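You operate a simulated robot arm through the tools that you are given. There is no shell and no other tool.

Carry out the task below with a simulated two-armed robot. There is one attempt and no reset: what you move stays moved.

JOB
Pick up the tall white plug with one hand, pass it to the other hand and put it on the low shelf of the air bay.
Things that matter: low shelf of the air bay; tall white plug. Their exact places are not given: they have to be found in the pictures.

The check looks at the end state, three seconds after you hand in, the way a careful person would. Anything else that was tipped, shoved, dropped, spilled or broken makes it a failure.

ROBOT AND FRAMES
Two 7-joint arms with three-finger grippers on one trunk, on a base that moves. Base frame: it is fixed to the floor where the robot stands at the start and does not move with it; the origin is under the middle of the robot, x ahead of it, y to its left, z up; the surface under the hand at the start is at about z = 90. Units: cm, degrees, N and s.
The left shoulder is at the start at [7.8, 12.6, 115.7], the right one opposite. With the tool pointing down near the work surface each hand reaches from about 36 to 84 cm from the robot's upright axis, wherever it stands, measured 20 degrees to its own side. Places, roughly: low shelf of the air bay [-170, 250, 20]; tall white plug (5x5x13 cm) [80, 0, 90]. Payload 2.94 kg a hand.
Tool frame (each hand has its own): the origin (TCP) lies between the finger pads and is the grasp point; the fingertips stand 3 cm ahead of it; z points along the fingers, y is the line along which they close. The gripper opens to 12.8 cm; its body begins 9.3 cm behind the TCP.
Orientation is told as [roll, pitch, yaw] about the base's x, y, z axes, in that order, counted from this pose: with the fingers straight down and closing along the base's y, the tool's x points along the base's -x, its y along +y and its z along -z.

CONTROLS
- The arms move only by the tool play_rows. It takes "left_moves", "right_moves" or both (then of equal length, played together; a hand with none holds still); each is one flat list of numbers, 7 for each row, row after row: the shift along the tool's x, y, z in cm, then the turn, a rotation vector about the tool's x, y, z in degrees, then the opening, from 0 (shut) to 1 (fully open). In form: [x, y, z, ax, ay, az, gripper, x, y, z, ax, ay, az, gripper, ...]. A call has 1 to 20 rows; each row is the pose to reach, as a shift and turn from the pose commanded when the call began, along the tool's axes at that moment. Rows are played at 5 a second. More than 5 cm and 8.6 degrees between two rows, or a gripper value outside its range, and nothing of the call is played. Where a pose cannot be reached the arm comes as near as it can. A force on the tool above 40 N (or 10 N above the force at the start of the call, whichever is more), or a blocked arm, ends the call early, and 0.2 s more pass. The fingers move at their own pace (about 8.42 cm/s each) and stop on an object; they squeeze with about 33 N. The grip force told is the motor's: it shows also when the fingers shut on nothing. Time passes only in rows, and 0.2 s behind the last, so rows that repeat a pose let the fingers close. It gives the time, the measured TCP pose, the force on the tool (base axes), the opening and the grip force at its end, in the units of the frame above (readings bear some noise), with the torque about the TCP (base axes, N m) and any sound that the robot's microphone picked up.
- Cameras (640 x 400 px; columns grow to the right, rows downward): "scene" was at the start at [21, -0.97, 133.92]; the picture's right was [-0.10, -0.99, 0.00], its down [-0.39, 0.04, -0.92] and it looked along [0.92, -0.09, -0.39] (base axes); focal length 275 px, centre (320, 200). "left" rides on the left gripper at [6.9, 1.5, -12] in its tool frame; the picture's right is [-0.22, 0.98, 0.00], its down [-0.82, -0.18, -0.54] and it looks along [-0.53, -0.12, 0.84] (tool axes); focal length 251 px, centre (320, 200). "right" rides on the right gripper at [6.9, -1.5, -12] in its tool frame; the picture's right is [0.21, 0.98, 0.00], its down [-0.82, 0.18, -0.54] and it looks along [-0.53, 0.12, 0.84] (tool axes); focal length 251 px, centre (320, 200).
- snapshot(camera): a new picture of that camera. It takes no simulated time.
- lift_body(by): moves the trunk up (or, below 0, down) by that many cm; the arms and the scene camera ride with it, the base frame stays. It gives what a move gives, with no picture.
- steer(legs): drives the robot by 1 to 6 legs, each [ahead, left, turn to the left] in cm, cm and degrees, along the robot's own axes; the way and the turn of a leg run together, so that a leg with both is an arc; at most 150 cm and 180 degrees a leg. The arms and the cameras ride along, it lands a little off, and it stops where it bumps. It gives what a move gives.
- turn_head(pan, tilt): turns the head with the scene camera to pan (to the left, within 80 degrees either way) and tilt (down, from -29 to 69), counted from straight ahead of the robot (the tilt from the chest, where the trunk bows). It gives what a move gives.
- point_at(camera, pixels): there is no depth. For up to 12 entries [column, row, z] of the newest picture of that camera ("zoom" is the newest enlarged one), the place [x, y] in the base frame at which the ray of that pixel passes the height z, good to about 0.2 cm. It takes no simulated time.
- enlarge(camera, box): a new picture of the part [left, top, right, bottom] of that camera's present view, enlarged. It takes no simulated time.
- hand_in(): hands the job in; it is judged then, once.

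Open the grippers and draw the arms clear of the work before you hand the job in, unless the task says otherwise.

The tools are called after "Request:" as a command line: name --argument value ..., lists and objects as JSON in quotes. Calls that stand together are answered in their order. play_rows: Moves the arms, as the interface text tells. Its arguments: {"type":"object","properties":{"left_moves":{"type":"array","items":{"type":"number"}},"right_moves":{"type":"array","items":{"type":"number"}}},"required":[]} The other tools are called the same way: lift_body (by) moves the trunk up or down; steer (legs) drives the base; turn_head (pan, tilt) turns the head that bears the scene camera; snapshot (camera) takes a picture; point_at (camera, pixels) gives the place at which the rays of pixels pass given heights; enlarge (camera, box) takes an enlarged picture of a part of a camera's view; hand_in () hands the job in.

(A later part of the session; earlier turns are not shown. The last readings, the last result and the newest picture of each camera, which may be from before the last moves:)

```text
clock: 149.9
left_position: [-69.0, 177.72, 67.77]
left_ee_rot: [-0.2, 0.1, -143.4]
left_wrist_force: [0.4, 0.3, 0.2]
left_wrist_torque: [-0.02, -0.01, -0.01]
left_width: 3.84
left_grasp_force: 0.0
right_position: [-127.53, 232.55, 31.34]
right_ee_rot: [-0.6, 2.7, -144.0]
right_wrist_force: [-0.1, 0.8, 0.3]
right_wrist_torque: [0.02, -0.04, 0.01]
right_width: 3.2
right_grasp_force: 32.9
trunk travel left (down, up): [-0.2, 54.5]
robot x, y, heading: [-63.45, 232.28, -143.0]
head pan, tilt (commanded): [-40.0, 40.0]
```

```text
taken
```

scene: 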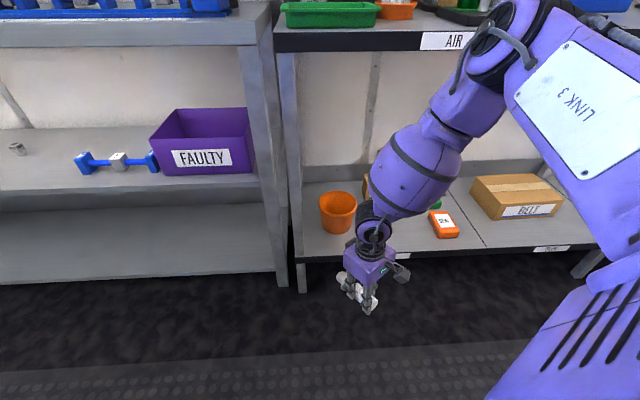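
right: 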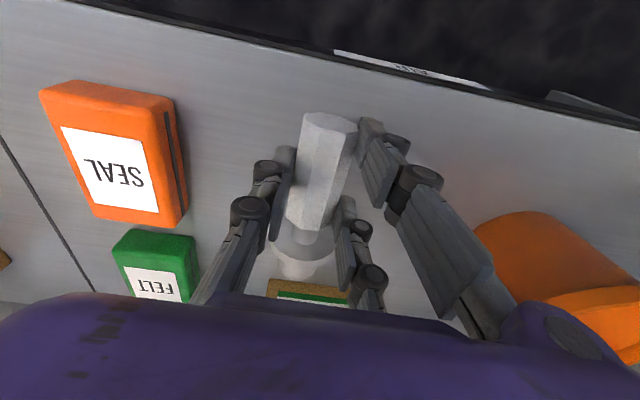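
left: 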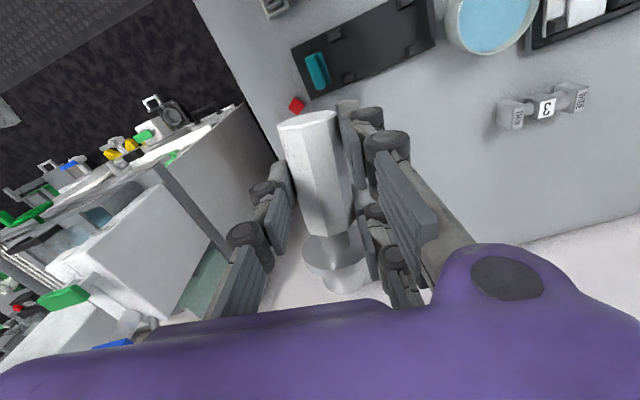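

The robot now stands at heading -143° with the hand in front of the shelf. I extend the right arm to R(57.5, -45.5) at z ≈ 29, which lowers the elbow, and pitch it so the handle's end is slightly lower.

Request:
play_rows --right_moves '[-1.1, -1.1, 0.4, 0, -1.3, 0, 0, -2.1, -2.2, 0.8, 0, -2.6, 0, 0, -3.2, -3.4, 1.2, 0, -4, 0, 0, -4.2, -4.5, 1.6, 0, -5.3, 0, 0, -5.3, -5.6, 2, 0, -6.6, 0, 0, -6.3, -6.7, 2.4, 0, -8, 0, 0]'

Request:
snapshot --camera "scene"

Request:
snapshot --camera "right"

```text
clock: 151.3
left_position: [-68.96, 177.82, 67.8]
left_ee_rot: [-0.3, 0.1, -143.3]
left_wrist_force: [-0.1, -1.5, 0.6]
left_wrist_torque: [0.02, -0.02, -0.06]
left_width: 3.83
left_grasp_force: 0.0
right_position: [-136.62, 234.34, 28.89]
right_ee_rot: [-0.5, -5.3, -143.9]
right_wrist_force: [-0.4, -0.5, 0.3]
right_wrist_torque: [0.06, -0.06, 0.02]
right_width: 3.18
right_grasp_force: 33.4
trunk travel left (down, up): [-0.2, 54.5]
robot x, y, heading: [-63.54, 232.36, -143.5]
head pan, tilt (commanded): [-40.0, 40.0]
```

```text
taken
```

scene: 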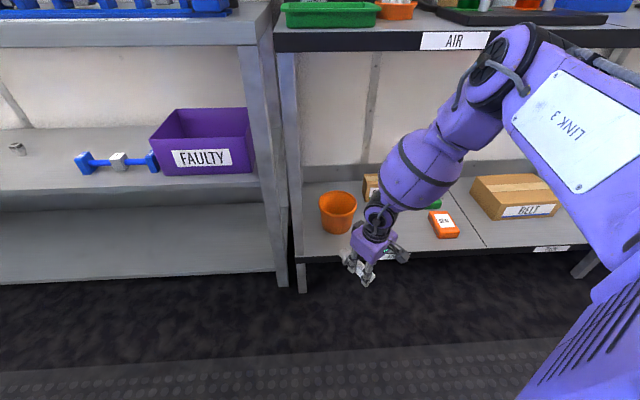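

```text
taken
```

right: 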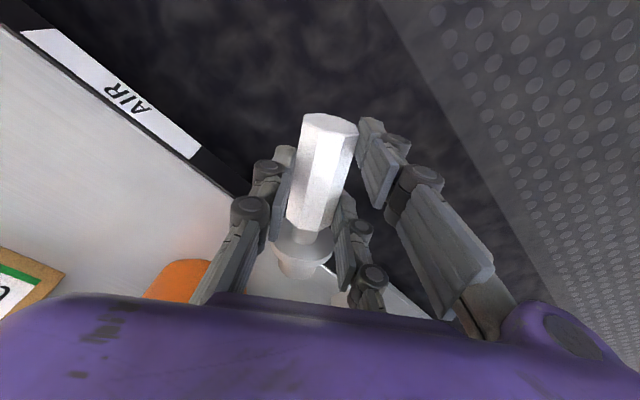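

Request:
point_at --camera "scene" --pixels '[[505, 75, 70], [505, 75, 75], [505, 75, 80], [505, 75, 85], [440, 165, 55], [440, 165, 60], [440, 165, 65], [520, 30, 80], [520, 30, 85]]'

```text
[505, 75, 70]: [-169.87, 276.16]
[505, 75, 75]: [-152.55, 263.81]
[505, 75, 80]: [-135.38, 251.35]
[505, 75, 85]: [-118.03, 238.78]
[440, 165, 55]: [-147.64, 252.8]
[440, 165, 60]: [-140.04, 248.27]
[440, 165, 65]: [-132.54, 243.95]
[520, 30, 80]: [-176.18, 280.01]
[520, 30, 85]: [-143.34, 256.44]
```

Elbow estimate: about 17 cm behind the hand at z ≈ 84, so a hand target of x ≈ -154 keeps the elbow clear of the lip. I turn the hand 30° so the plug lies more along the shelf edge, then strafe first sideways in front of the shelf.

Request:
play_rows --right_moves '[0, 0, 0, 0, 0, -7.5, 0, 0, 0, 0, 0, 0, -15, 0, 0, 0, 0, 0, 0, -22.5, 0, 0, 0, 0, 0, 0, -30, 0]'

Request:
steer --legs '[[-10, -13.4, 0]]'

Request:
snapshot --camera "scene"

Request:
snapshot --camera "right"

```text
clock: 152.3
left_position: [-69.07, 177.73, 67.7]
left_ee_rot: [-0.2, 0.2, -143.3]
left_wrist_force: [0.3, 0.0, -0.7]
left_wrist_torque: [0.04, 0.01, -0.01]
left_width: 3.82
left_grasp_force: 0.0
right_position: [-135.26, 233.98, 28.9]
right_ee_rot: [-4.1, -4.3, -114.5]
right_wrist_force: [0.4, 0.9, 0.0]
right_wrist_torque: [0.05, 0.0, -0.01]
right_width: 3.19
right_grasp_force: 33.4
right hand out of reach, approached as far as the arm can: row 3, 4
trunk travel left (down, up): [-0.2, 54.5]
robot x, y, heading: [-63.41, 232.22, -143.4]
head pan, tilt (commanded): [-40.0, 40.0]
```

```text
clock: 154.2
left_position: [-69.62, 194.78, 67.75]
left_ee_rot: [-0.2, 0.1, -143.5]
left_wrist_force: [-0.4, 0.4, -0.1]
left_wrist_torque: [-0.01, 0.01, -0.02]
left_width: 3.85
left_grasp_force: 0.1
right_position: [-135.65, 251.21, 28.85]
right_ee_rot: [-4.0, -4.3, -114.7]
right_wrist_force: [0.6, 0.1, -0.8]
right_wrist_torque: [0.07, -0.05, 0.02]
right_width: 3.18
right_grasp_force: 33.1
trunk travel left (down, up): [-0.2, 54.5]
robot x, y, heading: [-63.57, 248.99, -143.5]
head pan, tilt (commanded): [-40.0, 40.0]
```

```text
taken
```

scene: 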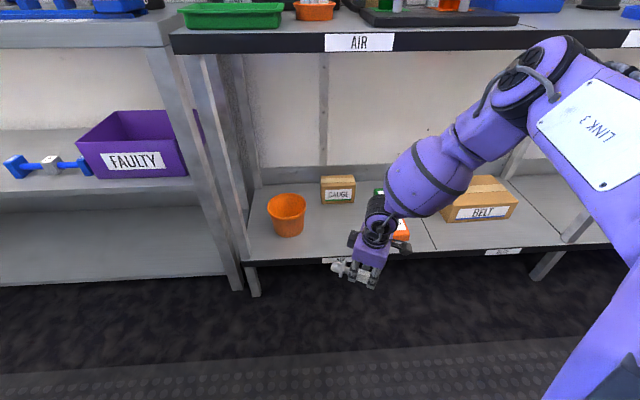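

```text
taken
```

right: 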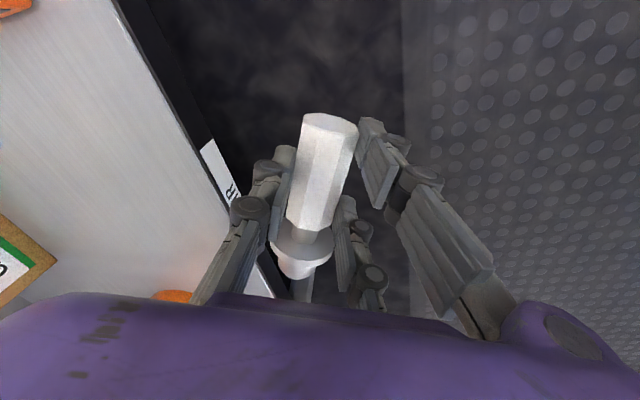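

The hand is in front of the shelf at [-135.7, 251.2, 28.9]. I rehearse the final lowering here, in free space, to be sure z ≈ 24 can be reached in this posture.

Request:
play_rows --right_moves '[0, 0, 1.2, 0, 0, 0, 0, 0, 0, 2.4, 0, 0, 0, 0, 0, 0, 3.6, 0, 0, 0, 0, 0, 0, 4.8, 0, 0, 0, 0, 0, 0, 4.8, 0, 0, 0, 0]'

Request:
snapshot --camera "scene"

```text
clock: 155.4
left_position: [-69.66, 194.73, 67.74]
left_ee_rot: [-0.2, 0.2, -143.5]
left_wrist_force: [0.9, 1.0, -0.1]
left_wrist_torque: [-0.03, -0.01, 0.03]
left_width: 3.85
left_grasp_force: 0.0
right_position: [-136.1, 250.89, 23.99]
right_ee_rot: [-4.6, -4.4, -114.8]
right_wrist_force: [-0.1, -1.1, 0.9]
right_wrist_torque: [0.05, -0.04, -0.01]
right_width: 3.19
right_grasp_force: 33.0
trunk travel left (down, up): [-0.2, 54.5]
robot x, y, heading: [-63.97, 249.01, -143.5]
head pan, tilt (commanded): [-40.0, 40.0]
```

```text
taken
```

scene: 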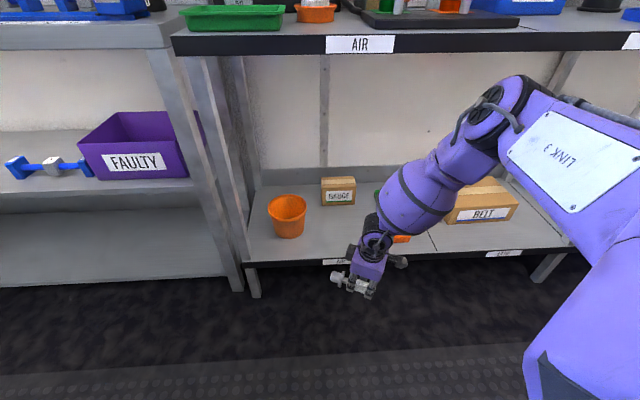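

z = 24 is reachable without complaint and the elbow drops noticeably. I compute the elbow's place in this lower posture.

Request:
point_at --camera "scene" --pixels '[[500, 108, 65], [500, 108, 70], [500, 108, 75], [500, 108, 80], [505, 78, 75], [505, 78, 80], [475, 110, 75], [475, 110, 80]]'

```text
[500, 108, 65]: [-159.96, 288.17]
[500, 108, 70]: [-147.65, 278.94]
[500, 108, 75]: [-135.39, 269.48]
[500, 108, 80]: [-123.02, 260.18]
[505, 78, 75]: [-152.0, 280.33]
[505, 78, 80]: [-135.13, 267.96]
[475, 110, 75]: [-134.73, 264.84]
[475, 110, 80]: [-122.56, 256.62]
```

The elbow may still be too near the lip at my target. I extend the arm 3 cm more at this height, which should flatten the elbow, and look again.

Request:
play_rows --right_moves '[-0.3, -1, 0, 0, 0, 0, 0, -0.6, -2, 0, 0, 0, 0, 0, -0.9, -3.1, 0, 0, 0, 0, 0, -0.9, -3.1, 0, 0, 0, 0, 0]'

Request:
snapshot --camera "scene"

```text
clock: 156.4
left_position: [-69.63, 194.63, 67.82]
left_ee_rot: [-0.2, 0.1, -143.5]
left_wrist_force: [-0.8, 0.5, 0.5]
left_wrist_torque: [-0.01, 0.0, -0.02]
left_width: 3.84
left_grasp_force: 0.1
right_position: [-136.71, 250.68, 24.78]
right_ee_rot: [-5.1, -4.5, -114.8]
right_wrist_force: [-0.2, 0.2, -0.4]
right_wrist_torque: [0.03, -0.01, -0.04]
right_width: 3.19
right_grasp_force: 33.5
right hand out of reach, approached as far as the arm can: row 1, 2, 3, 4
trunk travel left (down, up): [-0.2, 54.5]
robot x, y, heading: [-63.91, 248.79, -143.7]
head pan, tilt (commanded): [-40.0, 40.0]
```

```text
taken
```

scene: 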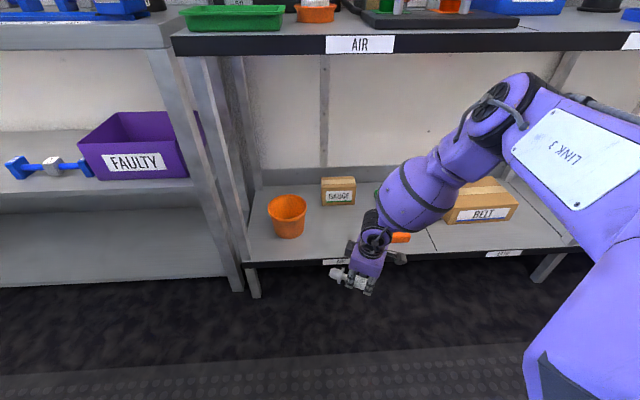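

Turning the hand inward costs reach, so I go back to the untwisted yaw and the longer reach R(58.8, -46.7) at z ≈ 24.8.

Request:
play_rows --right_moves '[0, -0.6, 0, -1.3, 0, 7.3, 0, 0, -1.2, 0, -2.6, 0, 14.6, 0, 0, -1.8, 0, -3.8, 0, 22, 0, -0.1, -2.4, 0, -5.1, 0, 29.3, 0, -0.1, -2.4, 0, -5.1, 0, 29.3, 0]'

Request:
snapshot --camera "scene"

```text
clock: 157.6
left_position: [-69.51, 194.69, 67.78]
left_ee_rot: [-0.2, 0.1, -143.5]
left_wrist_force: [-0.1, -0.2, 0.4]
left_wrist_torque: [0.0, -0.02, 0.02]
left_width: 3.85
left_grasp_force: 0.1
right_position: [-138.05, 251.26, 25.6]
right_ee_rot: [3.2, -4.6, -144.3]
right_wrist_force: [0.3, 0.1, -1.6]
right_wrist_torque: [0.09, -0.04, -0.02]
right_width: 3.16
right_grasp_force: 33.4
right hand out of reach, approached as far as the arm can: row 1, 2, 3, 4, 5
trunk travel left (down, up): [-0.2, 54.5]
robot x, y, heading: [-63.81, 249.11, -143.5]
head pan, tilt (commanded): [-40.0, 40.0]
```

```text
taken
```

scene: 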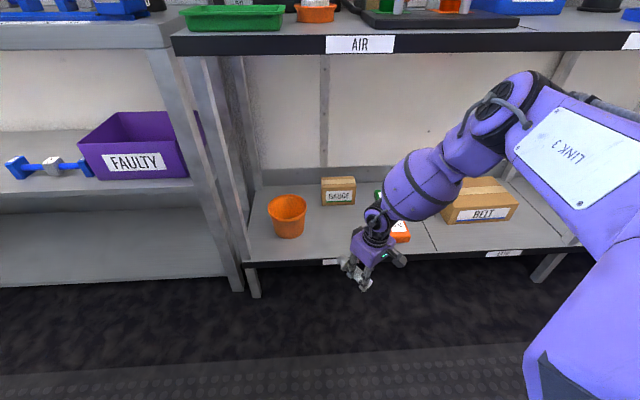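

Working out the elbow geometry, facing the shelf squarely with the hand about 38 cm to the robot's right is better: there the forearm points straight into the shelf. I turn back to heading 180° and strafe left, staying away from the bench.

Request:
play_rows --right_moves '[0.5, 0.5, -1, -0.8, 0, 0, 0, 1, 1, -2, -1.6, 0, 0, 0, 1.5, 1.5, -3, -2.4, 0, 0, 0, 2, 2, -4, -3.2, 0, 0, 0]'

Request:
steer --legs '[[0, 0, -36.5], [0, 37, 0]]'

Request:
turn_head --pan 40 --tilt 35

Request:
snapshot --camera "scene"

```text
clock: 158.6
left_position: [-69.49, 194.78, 67.73]
left_ee_rot: [-0.3, 0.2, -143.5]
left_wrist_force: [0.9, 0.1, 0.4]
left_wrist_torque: [-0.03, 0.03, -0.01]
left_width: 3.82
left_grasp_force: 0.0
right_position: [-135.1, 251.42, 29.61]
right_ee_rot: [6.7, -4.6, -144.1]
right_wrist_force: [0.1, -0.1, -0.2]
right_wrist_torque: [0.06, -0.05, 0.0]
right_width: 3.19
right_grasp_force: 32.9
trunk travel left (down, up): [-0.2, 54.5]
robot x, y, heading: [-63.89, 249.05, -143.4]
head pan, tilt (commanded): [-40.0, 40.0]
```

```text
clock: 164.2
left_position: [-100.72, 171.14, 67.72]
left_ee_rot: [-0.2, 0.1, -179.9]
left_wrist_force: [-0.3, 0.5, -0.6]
left_wrist_torque: [-0.03, 0.01, 0.0]
left_width: 3.83
left_grasp_force: 0.0
right_position: [-119.88, 255.71, 29.43]
right_ee_rot: [6.6, -4.5, 179.5]
right_wrist_force: [0.4, 0.1, 0.3]
right_wrist_torque: [0.0, -0.08, 0.0]
right_width: 3.19
right_grasp_force: 32.8
trunk travel left (down, up): [-0.2, 54.5]
robot x, y, heading: [-63.47, 211.75, -180.0]
head pan, tilt (commanded): [-40.0, 40.0]
```

```text
clock: 165.7
left_position: [-100.79, 171.12, 67.82]
left_ee_rot: [-0.2, 0.0, -180.0]
left_wrist_force: [0.5, 0.0, -0.6]
left_wrist_torque: [0.0, -0.02, 0.03]
left_width: 3.84
left_grasp_force: 0.0
right_position: [-119.98, 255.68, 29.43]
right_ee_rot: [6.6, -4.4, 179.5]
right_wrist_force: [0.2, 0.7, -0.2]
right_wrist_torque: [-0.01, -0.1, 0.01]
right_width: 3.2
right_grasp_force: 33.2
trunk travel left (down, up): [-0.2, 54.5]
robot x, y, heading: [-64.35, 211.17, -180.0]
head pan, tilt (commanded): [40.0, 35.0]
```

```text
taken
```

scene: 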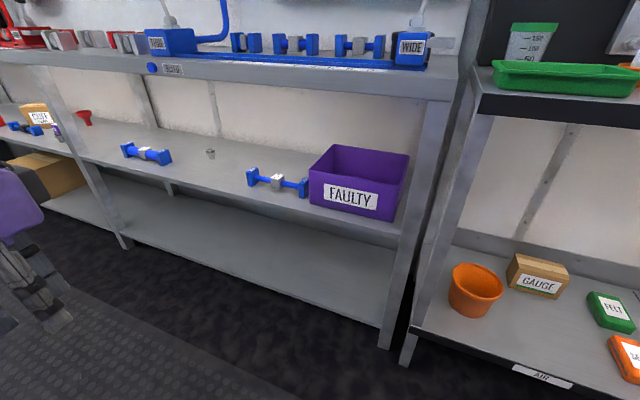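

Request:
turn_head --pan 65 --tilt 30

Request:
snapshot --camera "scene"

```text
clock: 166.6
left_position: [-100.82, 171.19, 67.75]
left_ee_rot: [-0.3, 0.1, -179.9]
left_wrist_force: [0.7, -0.3, 0.2]
left_wrist_torque: [-0.02, -0.04, 0.01]
left_width: 3.83
left_grasp_force: 0.0
right_position: [-119.87, 255.57, 29.5]
right_ee_rot: [6.7, -4.4, 179.5]
right_wrist_force: [-0.5, 1.1, -0.8]
right_wrist_torque: [-0.02, -0.07, 0.0]
right_width: 3.16
right_grasp_force: 33.0
trunk travel left (down, up): [-0.2, 54.5]
robot x, y, heading: [-63.78, 211.48, -180.2]
head pan, tilt (commanded): [65.0, 30.0]
```

```text
taken
```

scene: 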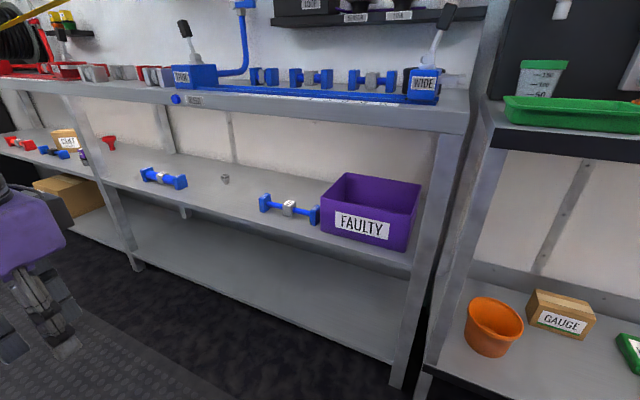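

Request:
turn_head --pan 78 --tilt 25

Request:
snapshot --camera "scene"

```text
clock: 167.4
left_position: [-100.78, 171.19, 67.66]
left_ee_rot: [-0.2, 0.2, -179.9]
left_wrist_force: [-0.3, -0.2, -0.9]
left_wrist_torque: [-0.01, -0.03, -0.01]
left_width: 3.83
left_grasp_force: 0.0
right_position: [-120.07, 255.68, 29.47]
right_ee_rot: [6.6, -4.5, 179.5]
right_wrist_force: [0.1, -0.6, 0.6]
right_wrist_torque: [0.0, -0.07, 0.02]
right_width: 3.18
right_grasp_force: 33.3
trunk travel left (down, up): [-0.2, 54.5]
robot x, y, heading: [-63.49, 211.71, -179.9]
head pan, tilt (commanded): [78.0, 25.0]
```

```text
taken
```

scene: 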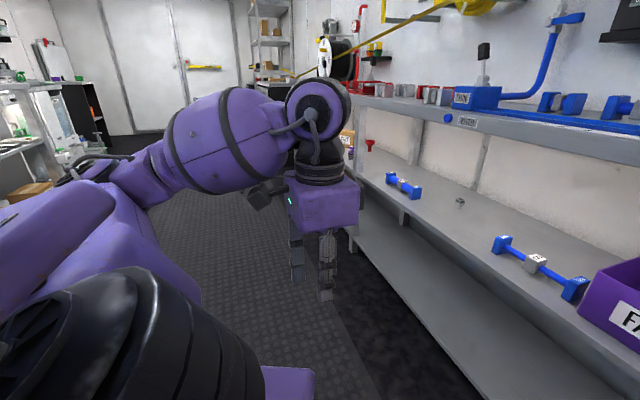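

The left arm is tucked well back. Now I set the right hand to R(63, -37) at z ≈ 27.5, roll-corrected, still in the free aisle, and check the elbow.

Request:
play_rows --right_moves '[-1.3, 1.4, 0.4, 1.3, 0, 0, 0, -2.7, 2.8, 0.8, 2.6, 0, 0, 0, -4, 4.3, 1.2, 4, 0, 0, 0, -5.4, 5.7, 1.6, 5.3, 0, 0, 0, -6.7, 7.1, 2, 6.6, 0, 0, 0, -6.7, 7.1, 2, 6.6, 0, 0, 0]'

Request:
turn_head --pan -45 --tilt 40

Request:
snapshot --camera "scene"

Request:
snapshot --camera "right"

```text
clock: 168.8
left_position: [-100.79, 171.23, 67.73]
left_ee_rot: [-0.2, 0.0, -179.9]
left_wrist_force: [-0.4, 0.1, -0.1]
left_wrist_torque: [0.03, 0.02, 0.03]
left_width: 3.84
left_grasp_force: 0.1
right_position: [-126.89, 248.64, 28.83]
right_ee_rot: [0.0, -4.5, 179.6]
right_wrist_force: [0.0, 0.1, 0.2]
right_wrist_torque: [-0.02, -0.06, -0.02]
right_width: 3.18
right_grasp_force: 32.7
trunk travel left (down, up): [-0.2, 54.5]
robot x, y, heading: [-64.52, 211.69, -180.0]
head pan, tilt (commanded): [78.0, 25.0]
```

```text
clock: 170.8
left_position: [-100.91, 171.25, 67.76]
left_ee_rot: [-0.2, 0.1, -179.9]
left_wrist_force: [0.4, -0.1, 0.1]
left_wrist_torque: [0.01, 0.0, 0.02]
left_width: 3.81
left_grasp_force: 0.0
right_position: [-126.79, 248.55, 28.83]
right_ee_rot: [0.1, -4.5, 179.6]
right_wrist_force: [0.0, 0.1, -0.1]
right_wrist_torque: [0.0, -0.11, 0.03]
right_width: 3.18
right_grasp_force: 33.2
trunk travel left (down, up): [-0.2, 54.5]
robot x, y, heading: [-63.95, 211.33, -180.2]
head pan, tilt (commanded): [-45.0, 40.0]
```

```text
taken
```

scene: 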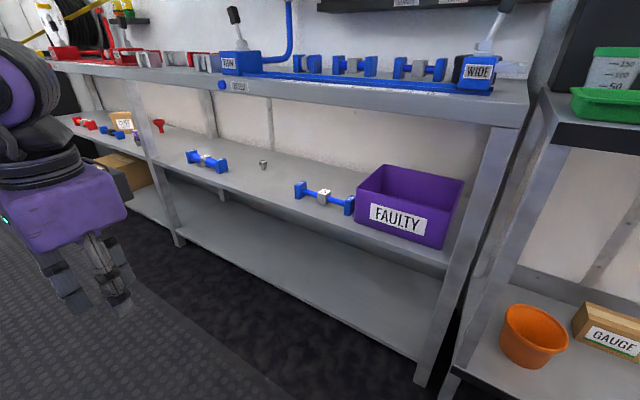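

```text
taken
```

right: 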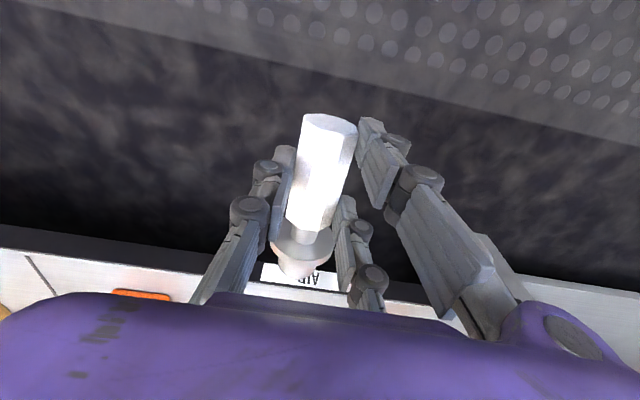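

Request:
play_rows --right_moves '[0, 0, 0, 0, 0, 0, 0, 0, 0, 0, 0, 0, 0, 0]'

Request:
snapshot --camera "scene"

```text
clock: 171.4
left_position: [-100.77, 171.19, 67.7]
left_ee_rot: [-0.3, 0.1, -179.9]
left_wrist_force: [0.5, -0.2, -0.4]
left_wrist_torque: [0.01, -0.01, 0.01]
left_width: 3.82
left_grasp_force: 0.1
right_position: [-126.79, 248.61, 28.89]
right_ee_rot: [0.1, -4.6, 179.5]
right_wrist_force: [1.0, -0.2, 0.3]
right_wrist_torque: [-0.04, -0.05, 0.02]
right_width: 3.19
right_grasp_force: 33.1
trunk travel left (down, up): [-0.2, 54.5]
robot x, y, heading: [-63.62, 211.44, -180.1]
head pan, tilt (commanded): [-45.0, 40.0]
```

```text
taken
```

scene: 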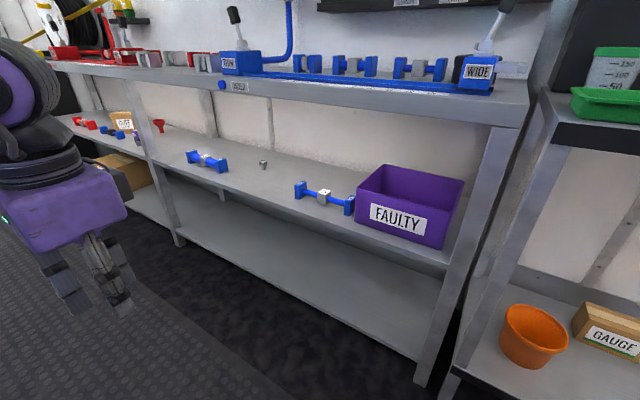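

The head seems not to have followed; I command it again and look.

Request:
turn_head --pan -30 --tilt 40

Request:
snapshot --camera "scene"

```text
clock: 172.2
left_position: [-100.85, 171.16, 67.79]
left_ee_rot: [-0.3, 0.1, -180.0]
left_wrist_force: [0.2, -0.1, 0.4]
left_wrist_torque: [0.01, -0.02, -0.02]
left_width: 3.86
left_grasp_force: 0.0
right_position: [-126.74, 248.62, 28.84]
right_ee_rot: [-0.1, -4.5, 179.5]
right_wrist_force: [-0.4, -0.5, 0.2]
right_wrist_torque: [-0.01, -0.06, 0.0]
right_width: 3.16
right_grasp_force: 32.9
trunk travel left (down, up): [-0.2, 54.5]
robot x, y, heading: [-63.53, 211.46, -180.2]
head pan, tilt (commanded): [-30.0, 40.0]
```

```text
taken
```

scene: 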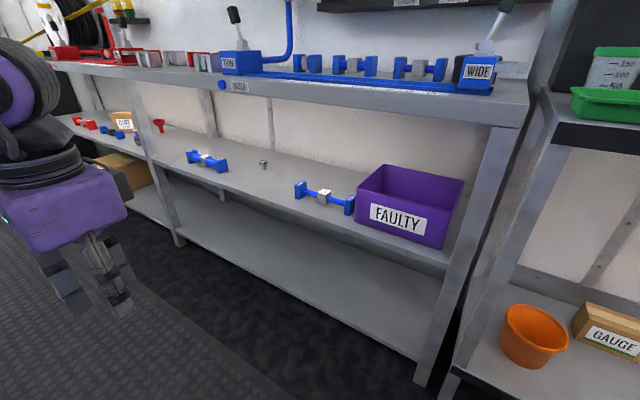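

Request:
turn_head --pan -30 --tilt 10

Request:
snapshot --camera "scene"

```text
clock: 173.1
left_position: [-100.86, 171.09, 67.76]
left_ee_rot: [-0.2, 0.0, -179.9]
left_wrist_force: [-0.9, -0.7, -0.1]
left_wrist_torque: [0.0, 0.0, 0.0]
left_width: 3.85
left_grasp_force: 0.1
right_position: [-126.92, 248.55, 28.93]
right_ee_rot: [0.0, -4.5, 179.4]
right_wrist_force: [0.4, -0.6, 0.1]
right_wrist_torque: [-0.02, -0.08, 0.01]
right_width: 3.17
right_grasp_force: 32.5
trunk travel left (down, up): [-0.2, 54.5]
robot x, y, heading: [-63.82, 211.7, -180.0]
head pan, tilt (commanded): [-30.0, 10.0]
```

```text
taken
```

scene: 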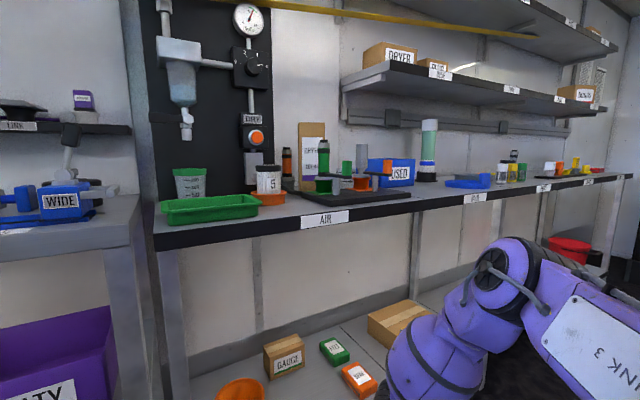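

With less tilt the head turned properly. I estimate the elbow's position in this pose from the ring at (505, 270).

Request:
point_at --camera "scene" --pixels '[[505, 272, 70], [505, 272, 75], [505, 272, 78], [505, 272, 80], [505, 272, 83], [515, 238, 83], [515, 238, 80], [325, 228, 81], [325, 216, 84.3]]'

```text
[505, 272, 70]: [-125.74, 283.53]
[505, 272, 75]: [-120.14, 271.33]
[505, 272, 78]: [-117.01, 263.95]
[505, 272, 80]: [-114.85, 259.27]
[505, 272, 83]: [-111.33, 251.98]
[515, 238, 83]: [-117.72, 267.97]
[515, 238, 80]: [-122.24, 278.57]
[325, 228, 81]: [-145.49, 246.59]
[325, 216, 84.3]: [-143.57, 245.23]
```

The elbow is at about z 83 and 15.5 cm behind the hand here. A more stretched pose lowers it, so I try an outward yaw of 50° (plug more along the shelf edge) together with a more extended, lower pose, still in free space.

Request:
play_rows --right_moves '[0, 0, 0, 0, 0, 8, 0, 0, 0, 0, 0, 0, 16, 0, 0, 0, 0, 0, 0, 24, 0, 0, 0, 0, 0, 0, 32, 0, 0, 0, 0, 0, 0, 40, 0, 0, 0, 0, 0, 0, 48, 0]'

Request:
snapshot --camera "scene"

```text
clock: 174.5
left_position: [-100.85, 171.16, 67.76]
left_ee_rot: [-0.2, 0.1, -179.9]
left_wrist_force: [-0.1, 0.2, -0.4]
left_wrist_torque: [0.01, -0.01, -0.02]
left_width: 3.85
left_grasp_force: 0.1
right_position: [-126.84, 248.43, 28.77]
right_ee_rot: [3.4, -3.0, 131.3]
right_wrist_force: [0.2, 0.0, -0.5]
right_wrist_torque: [-0.06, -0.05, -0.04]
right_width: 3.19
right_grasp_force: 33.1
trunk travel left (down, up): [-0.2, 54.5]
robot x, y, heading: [-63.79, 211.78, -179.8]
head pan, tilt (commanded): [-30.0, 10.0]
```

```text
taken
```

scene: 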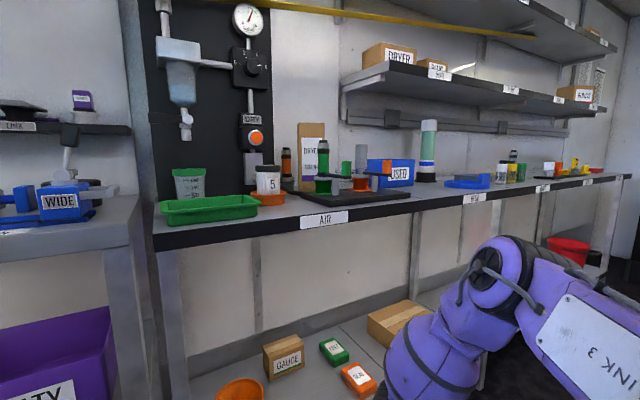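

Outward yaw works without any complaint. I turn another 30° so the plug lies along the shelf edge, and tilt the hand 8° toward the shelf (this turns about the plug's own axis, so the plug stays level).

Request:
play_rows --right_moves '[0, 0, 0, 0, 0, 7.5, 0, 0, 0, 0, 0, 0, 15, 0, 0, 0, 0, 0, 0, 22.5, 0, 0, 0, 0, 0, 0, 30, 0]'

Request:
play_rows --right_moves '[0, 0, 0, -4, 0, 0, 0, 0, 0, 0, -8, 0, 0, 0, 0, 0, 0, -8, 0, 0, 0]'

Request:
snapshot --camera "right"

Request:
snapshot --camera "scene"

```text
clock: 175.5
left_position: [-100.81, 171.35, 67.76]
left_ee_rot: [-0.3, 0.1, -179.9]
left_wrist_force: [0.5, -0.7, -0.3]
left_wrist_torque: [0.01, 0.04, 0.02]
left_width: 3.83
left_grasp_force: 0.0
right_position: [-126.75, 248.51, 28.78]
right_ee_rot: [4.4, -0.9, 101.3]
right_wrist_force: [0.3, 0.2, 0.4]
right_wrist_torque: [-0.04, -0.01, 0.01]
right_width: 3.19
right_grasp_force: 33.1
trunk travel left (down, up): [-0.2, 54.5]
robot x, y, heading: [-63.95, 211.54, -180.0]
head pan, tilt (commanded): [-30.0, 10.0]
```

```text
clock: 176.3
left_position: [-100.9, 171.22, 67.74]
left_ee_rot: [-0.2, 0.1, -179.9]
left_wrist_force: [0.4, 0.2, 0.1]
left_wrist_torque: [0.02, 0.02, 0.02]
left_width: 3.83
left_grasp_force: 0.1
right_position: [-126.66, 248.54, 28.77]
right_ee_rot: [12.4, -0.9, 101.5]
right_wrist_force: [0.2, -0.4, 0.1]
right_wrist_torque: [-0.04, -0.04, 0.03]
right_width: 3.2
right_grasp_force: 32.9
trunk travel left (down, up): [-0.2, 54.5]
robot x, y, heading: [-63.54, 211.65, -179.8]
head pan, tilt (commanded): [-30.0, 10.0]
```

```text
taken
```

right: 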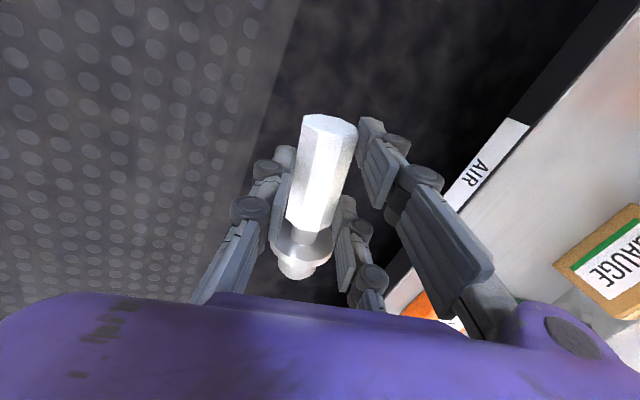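

```text
taken
```

scene: 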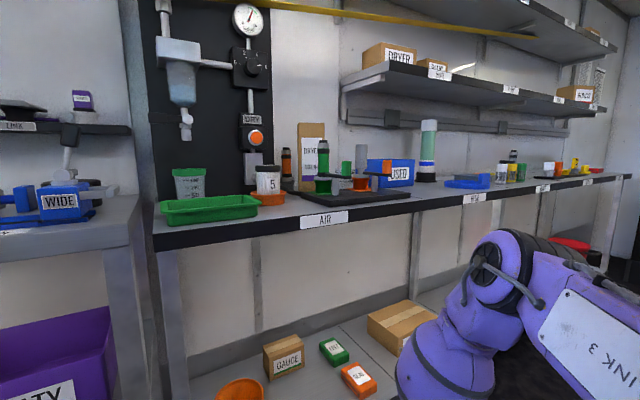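

The hand now holds the plug along the shelf edge with a 12° tilt, no reach complaints. I rehearse 3 cm forward and down to z ≈ 25 here in the free aisle.

Request:
play_rows --right_moves '[-0.2, 0.7, 1.45, 0, 0, 0, 0, -0.4, 1.4, 2.9, 0, 0, 0, 0, -0.6, 2.05, 4.34, 0, 0, 0, 0, -0.6, 2.05, 4.34, 0, 0, 0, 0]'

Request:
snapshot --camera "scene"

```text
clock: 177.3
left_position: [-100.85, 171.25, 67.81]
left_ee_rot: [-0.2, 0.0, -179.8]
left_wrist_force: [-0.7, 0.9, 0.4]
left_wrist_torque: [0.01, 0.01, -0.03]
left_width: 3.82
left_grasp_force: 0.1
right_position: [-129.81, 248.52, 24.98]
right_ee_rot: [12.4, -0.9, 101.5]
right_wrist_force: [0.4, -0.1, -0.2]
right_wrist_torque: [-0.03, -0.01, -0.04]
right_width: 3.16
right_grasp_force: 33.8
trunk travel left (down, up): [-0.2, 54.5]
robot x, y, heading: [-63.64, 211.84, -180.0]
head pan, tilt (commanded): [-30.0, 10.0]
```

```text
taken
```

scene: 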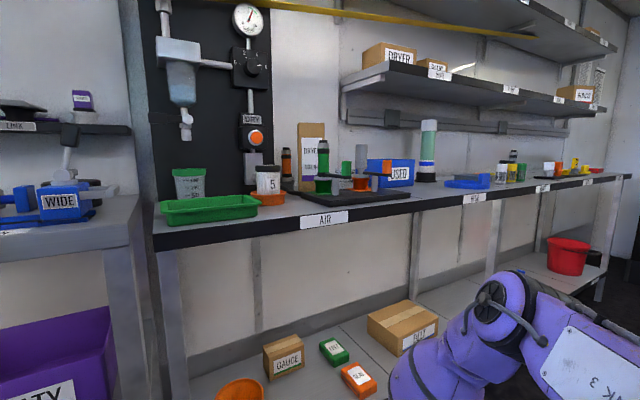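

Excellent: [-129.8, 248.5, 25.0] reached with no complaint and the elbow is much lower. I compute the elbow and then try the last centimetre down.

Request:
point_at --camera "scene" --pixels '[[498, 310, 65], [498, 310, 68], [498, 310, 70], [498, 310, 73], [498, 310, 76], [510, 275, 76], [510, 275, 78]]'

Request:
play_rows --right_moves '[0, -0.2, 0.6, 0, 0, 0, 0, 0, -0.3, 1.2, 0, 0, 0, 0, 0, -0.3, 1.2, 0, 0, 0, 0]'

```text
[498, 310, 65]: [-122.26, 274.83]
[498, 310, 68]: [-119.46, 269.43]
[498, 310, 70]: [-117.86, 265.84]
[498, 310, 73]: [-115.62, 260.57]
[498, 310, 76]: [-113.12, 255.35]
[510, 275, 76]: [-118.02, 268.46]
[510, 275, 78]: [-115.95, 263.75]
```

```text
clock: 178.1
left_position: [-100.83, 171.18, 67.83]
left_ee_rot: [-0.1, 0.1, -179.9]
left_wrist_force: [0.5, -0.1, 0.0]
left_wrist_torque: [0.01, 0.0, 0.0]
left_width: 3.85
left_grasp_force: 0.1
right_position: [-129.89, 248.52, 23.79]
right_ee_rot: [12.3, -0.8, 101.4]
right_wrist_force: [0.0, -0.1, 0.0]
right_wrist_torque: [-0.05, -0.05, 0.01]
right_width: 3.18
right_grasp_force: 33.0
trunk travel left (down, up): [-0.2, 54.5]
robot x, y, heading: [-63.92, 211.66, -180.2]
head pan, tilt (commanded): [-30.0, 10.0]
```

z = 23.8 is reachable with the elbow about 18 cm behind the hand, which leaves some 4 cm to the bench lip at the target. I raise to z ≈ 28 and drive 15 cm ahead first.

Request:
play_rows --right_moves '[0, 0.5, -2, 0, 0, 0, 0, 0, 1, -4.1, 0, 0, 0, 0]'

Request:
steer --legs '[[15, 0, 0]]'

Request:
snapshot --camera "scene"

Request:
snapshot --camera "right"

```text
clock: 178.7
left_position: [-100.84, 171.2, 67.89]
left_ee_rot: [-0.2, 0.1, -180.0]
left_wrist_force: [0.7, 0.0, -0.1]
left_wrist_torque: [-0.02, -0.01, 0.01]
left_width: 3.85
left_grasp_force: 0.2
right_position: [-129.83, 248.23, 28.06]
right_ee_rot: [12.4, -1.0, 101.6]
right_wrist_force: [-0.6, -0.2, -0.5]
right_wrist_torque: [-0.06, -0.02, 0.0]
right_width: 3.18
right_grasp_force: 33.5
trunk travel left (down, up): [-0.2, 54.5]
robot x, y, heading: [-63.6, 211.63, -180.2]
head pan, tilt (commanded): [-30.0, 10.0]
```

```text
clock: 180.1
left_position: [-115.6, 170.86, 67.84]
left_ee_rot: [-0.2, 0.1, -179.6]
left_wrist_force: [-0.6, -0.3, -0.1]
left_wrist_torque: [0.02, -0.01, 0.01]
left_width: 3.84
left_grasp_force: 0.1
right_position: [-144.86, 247.87, 28.06]
right_ee_rot: [12.3, -0.9, 101.8]
right_wrist_force: [-0.7, 0.8, 0.0]
right_wrist_torque: [-0.07, -0.01, 0.03]
right_width: 3.18
right_grasp_force: 32.8
trunk travel left (down, up): [-0.2, 54.5]
robot x, y, heading: [-78.57, 211.28, -179.6]
head pan, tilt (commanded): [-30.0, 10.0]
```

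```text
taken
```

scene: 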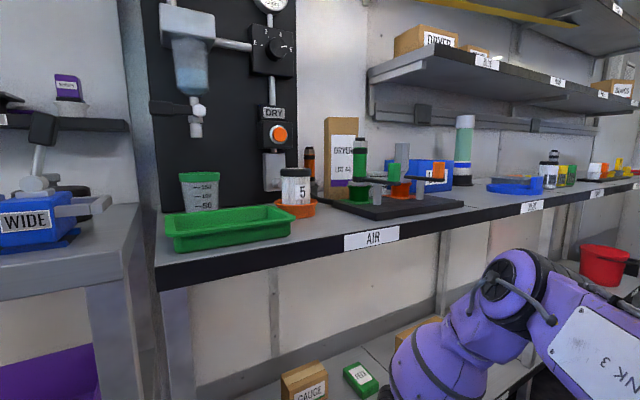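

```text
taken
```

right: 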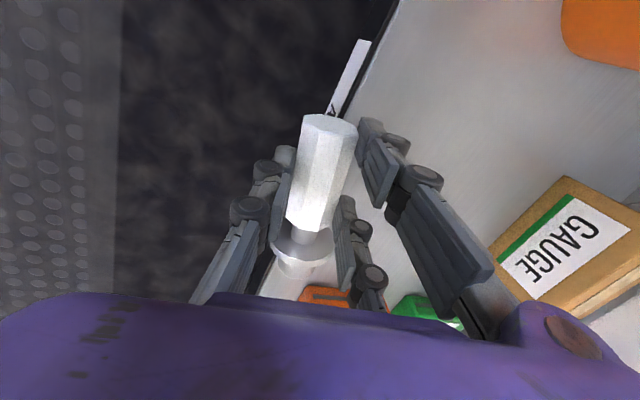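

The hand is at [-144.9, 247.9] over the shelf edge; nothing was touched. I drive the last 10 cm.

Request:
steer --legs '[[10, 0, 0]]'

Request:
snapshot --camera "scene"

Request:
snapshot --camera "right"

```text
clock: 181.2
left_position: [-125.34, 170.7, 67.65]
left_ee_rot: [-0.2, 0.1, -179.4]
left_wrist_force: [-0.6, 0.5, 0.2]
left_wrist_torque: [0.02, -0.01, -0.02]
left_width: 3.83
left_grasp_force: 0.1
right_position: [-154.96, 247.63, 27.99]
right_ee_rot: [12.4, -1.0, 101.9]
right_wrist_force: [0.1, 0.2, -0.3]
right_wrist_torque: [-0.05, -0.05, 0.0]
right_width: 3.2
right_grasp_force: 32.9
trunk travel left (down, up): [-0.2, 54.5]
robot x, y, heading: [-88.71, 211.31, -179.3]
head pan, tilt (commanded): [-30.0, 10.0]
```

```text
taken
```

scene: 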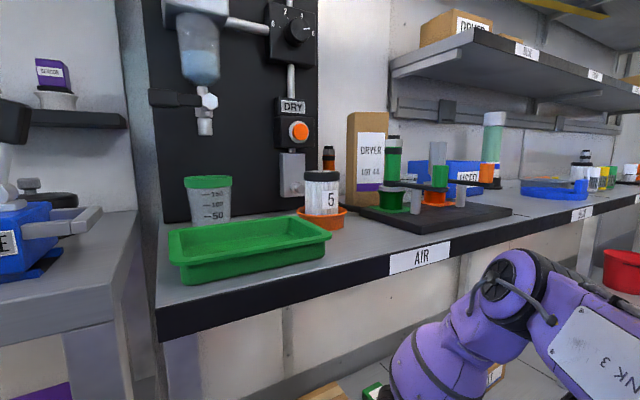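

```text
taken
```

right: 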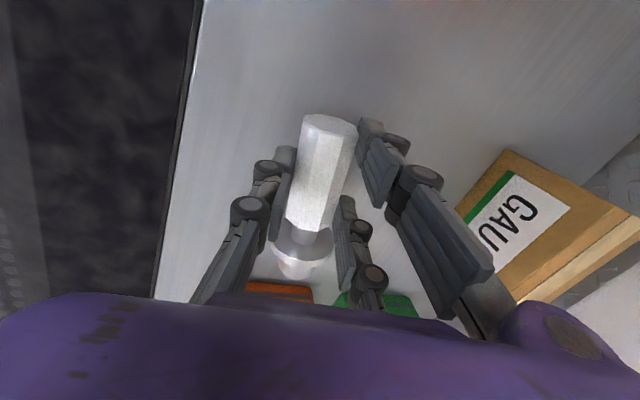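

The plug is over the shelf's free patch at [-155, 247.6, 28]. I lower it 2.7 cm to z ≈ 25.3, just above contact.

Request:
play_rows --right_moves '[0, -0.2, 0.9, 0, 0, 0, 0, 0, -0.4, 1.8, 0, 0, 0, 0, 0, -0.58, 2.64, 0, 0, 0, 0, 0, -0.58, 2.64, 0, 0, 0, 0]'

Request:
snapshot --camera "right"

Request:
turn_head --pan -25 --tilt 40

Request:
snapshot --camera "scene"

```text
clock: 182.2
left_position: [-125.13, 170.65, 67.79]
left_ee_rot: [-0.2, 0.0, -179.4]
left_wrist_force: [0.4, -0.5, 0.5]
left_wrist_torque: [0.0, 0.04, -0.01]
left_width: 3.82
left_grasp_force: 0.0
right_position: [-155.28, 247.64, 25.77]
right_ee_rot: [12.8, -1.0, 101.9]
right_wrist_force: [-5.5, -2.2, 28.0]
right_wrist_torque: [-0.42, 0.22, -0.2]
right_width: 3.14
right_grasp_force: 33.5
trunk travel left (down, up): [-0.2, 54.5]
robot x, y, heading: [-88.45, 211.34, -179.7]
head pan, tilt (commanded): [-30.0, 10.0]
```

```text
taken
```

right: 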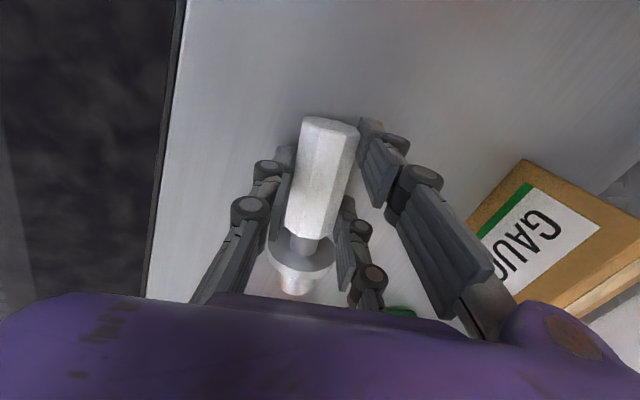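

```text
clock: 183.2
left_position: [-125.1, 170.62, 67.77]
left_ee_rot: [-0.4, -0.1, -179.5]
left_wrist_force: [-0.2, 0.0, -0.3]
left_wrist_torque: [0.01, 0.0, 0.01]
left_width: 3.87
left_grasp_force: 0.0
right_position: [-155.05, 247.67, 25.77]
right_ee_rot: [12.6, -1.1, 102.0]
right_wrist_force: [-11.3, -3.3, 28.6]
right_wrist_torque: [-0.38, 0.42, -0.06]
right_width: 3.15
right_grasp_force: 32.9
trunk travel left (down, up): [-0.2, 54.5]
robot x, y, heading: [-88.32, 211.27, -179.2]
head pan, tilt (commanded): [-25.0, 40.0]
```

```text
taken
```

scene: 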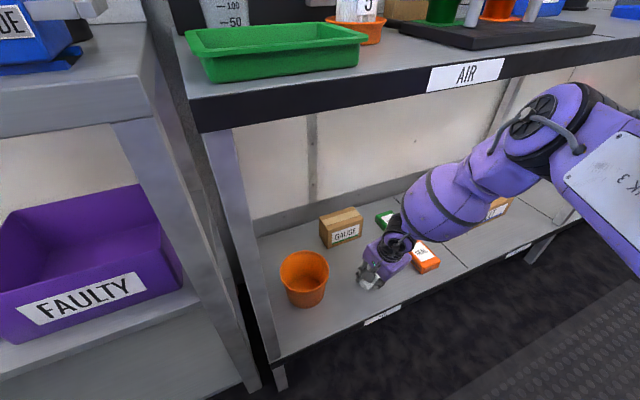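

Contact: the plug rests on the shelf already at z = 25.8 with 28 N of push (it had slid a little toward the fingertips). I relieve the pressure by rising about 0.35 cm.

Request:
play_rows --right_moves '[0, 0.04, -0.18, 0, 0, 0, 0, 0, 0.07, -0.32, 0, 0, 0, 0, 0, 0.07, -0.32, 0, 0, 0, 0]'

Request:
enlarge --camera "scene" --box '[280, 180, 460, 330]'

Request:
enlarge --camera "right" --box '[220, 80, 440, 320]'

```text
clock: 184.0
left_position: [-125.03, 170.66, 67.8]
left_ee_rot: [-0.2, 0.0, -179.5]
left_wrist_force: [0.6, 1.1, -0.6]
left_wrist_torque: [-0.03, 0.01, 0.01]
left_width: 3.84
left_grasp_force: 0.1
right_position: [-154.88, 247.77, 25.67]
right_ee_rot: [12.3, -0.9, 102.1]
right_wrist_force: [-2.4, -4.7, 16.7]
right_wrist_torque: [-0.26, 0.07, 0.07]
right_width: 3.12
right_grasp_force: 33.1
trunk travel left (down, up): [-0.2, 54.5]
robot x, y, heading: [-88.78, 211.48, -179.5]
head pan, tilt (commanded): [-25.0, 40.0]
```

```text
2.67 times, centred on (370, 255) of scene
```

zoom: 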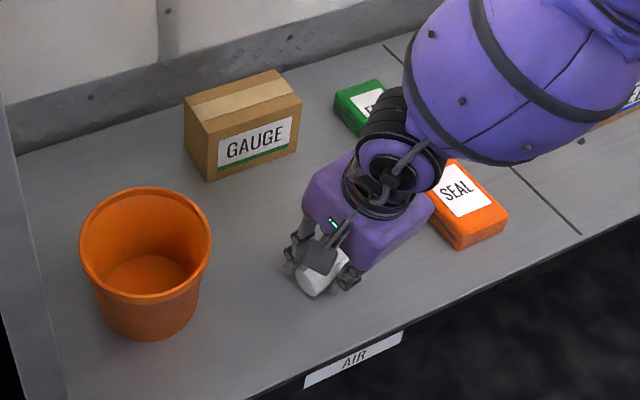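

```text
1.67 times, centred on (330, 200) of right
```

zoom: 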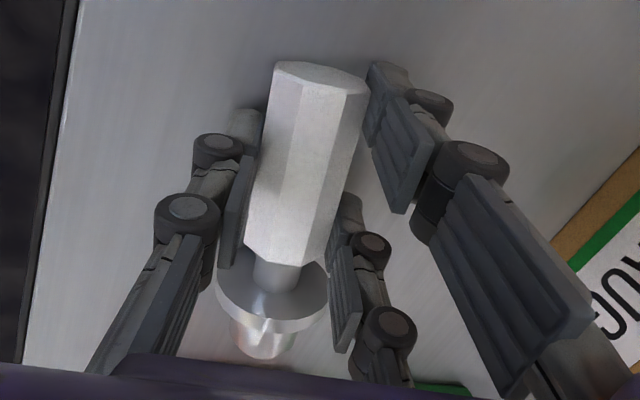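

Still 17 N of push; I rise another 0.4 cm.

Request:
play_rows --right_moves '[0, 0.05, -0.2, 0, 0, 0, 0, 0, 0.09, -0.4, 0, 0, 0, 0, 0, 0.09, -0.4, 0, 0, 0, 0]'

```text
clock: 184.8
left_position: [-125.25, 170.63, 67.85]
left_ee_rot: [-0.2, 0.0, -179.3]
left_wrist_force: [0.7, 0.5, -0.3]
left_wrist_torque: [-0.01, -0.02, 0.01]
left_width: 3.86
left_grasp_force: 0.1
right_position: [-154.94, 247.73, 26.01]
right_ee_rot: [12.4, -0.8, 101.9]
right_wrist_force: [0.8, -0.1, 0.6]
right_wrist_torque: [-0.06, -0.04, 0.01]
right_width: 3.16
right_grasp_force: 32.9
trunk travel left (down, up): [-0.2, 54.5]
robot x, y, heading: [-88.81, 211.43, -179.5]
head pan, tilt (commanded): [-25.0, 40.0]
```

The push is gone: the plug just rests on the shelf at z = 26.0. I open the right hand slowly.

Request:
play_rows --right_moves '[0, -0.02, 0.08, 0, 0, 0, 0, 0, -0.02, 0.1, 0, 0, 0, 0.27, 0, -0.02, 0.1, 0, 0, 0, 0.3, 0, -0.02, 0.1, 0, 0, 0, 0.34, 0, -0.02, 0.1, 0, 0, 0, 0.38, 0, -0.02, 0.1, 0, 0, 0, 0.43, 0, -0.02, 0.1, 0, 0, 0, 0.48, 0, -0.02, 0.1, 0, 0, 0, 0.53, 0, -0.02, 0.1, 0, 0, 0, 0.53]'

Request:
enlarge --camera "right" --box '[200, 60, 460, 320]'

Request:
enlarge --camera "scene" --box '[280, 180, 460, 330]'

```text
clock: 186.8
left_position: [-125.19, 170.71, 67.79]
left_ee_rot: [-0.2, 0.0, -179.4]
left_wrist_force: [-0.4, -0.1, 0.7]
left_wrist_torque: [0.03, -0.01, 0.01]
left_width: 3.83
left_grasp_force: 0.0
right_position: [-154.85, 247.7, 25.99]
right_ee_rot: [12.4, -0.9, 101.9]
right_wrist_force: [0.2, 0.6, 0.5]
right_wrist_torque: [0.01, 0.0, -0.01]
right_width: 6.78
right_grasp_force: 0.0
trunk travel left (down, up): [-0.2, 54.5]
robot x, y, heading: [-88.3, 211.16, -179.5]
head pan, tilt (commanded): [-25.0, 40.0]
```

```text
1.54 times, centred on (330, 190) of right
```

zoom: 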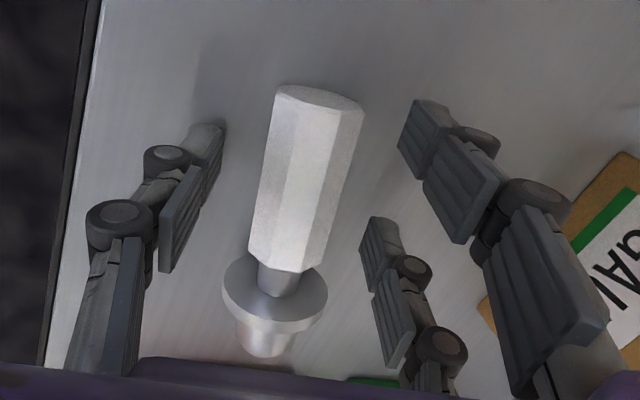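

```text
2.67 times, centred on (370, 255) of scene
```

zoom: 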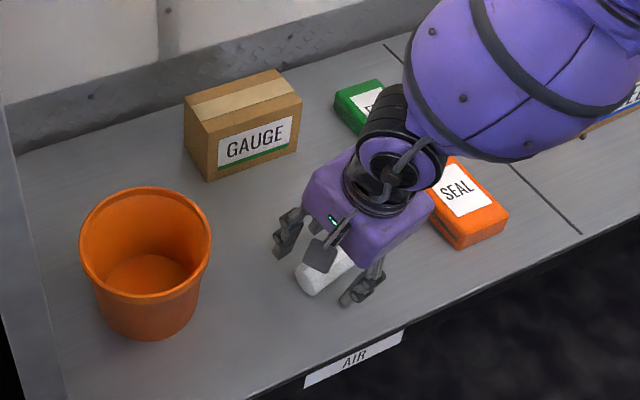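

The plug lies free on the shelf between the open fingers. I hold still about a second to be sure that it does not roll.

Request:
play_rows --right_moves '[0, 0, 0, 0, 0, 0, 0.56, 0, 0, 0, 0, 0, 0, 0.56, 0, 0, 0, 0, 0, 0, 0.56, 0, 0, 0, 0, 0, 0, 0.56, 0, 0, 0, 0, 0, 0, 0.56, 0, 0, 0, 0, 0, 0, 0.56, 0, 0, 0, 0, 0, 0, 0.56, 0, 0, 0, 0, 0, 0, 0.56]'

Request:
enlarge --camera "right" --box '[200, 60, 460, 320]'

```text
clock: 188.6
left_position: [-125.27, 170.7, 67.81]
left_ee_rot: [-0.1, 0.1, -179.3]
left_wrist_force: [-1.3, -0.6, 0.8]
left_wrist_torque: [0.01, 0.01, 0.05]
left_width: 3.84
left_grasp_force: 0.1
right_position: [-154.95, 247.66, 25.95]
right_ee_rot: [12.4, -0.9, 102.0]
right_wrist_force: [0.1, 0.3, 0.5]
right_wrist_torque: [0.02, 0.0, -0.01]
right_width: 7.18
right_grasp_force: 0.1
trunk travel left (down, up): [-0.2, 54.5]
robot x, y, heading: [-88.67, 211.09, -179.4]
head pan, tilt (commanded): [-25.0, 40.0]
```

```text
1.54 times, centred on (330, 190) of right
```

zoom: 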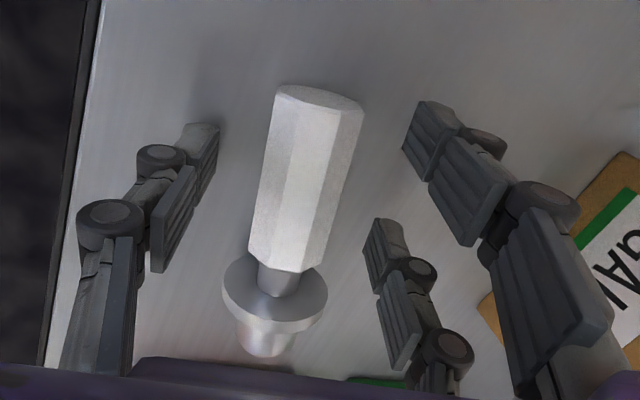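

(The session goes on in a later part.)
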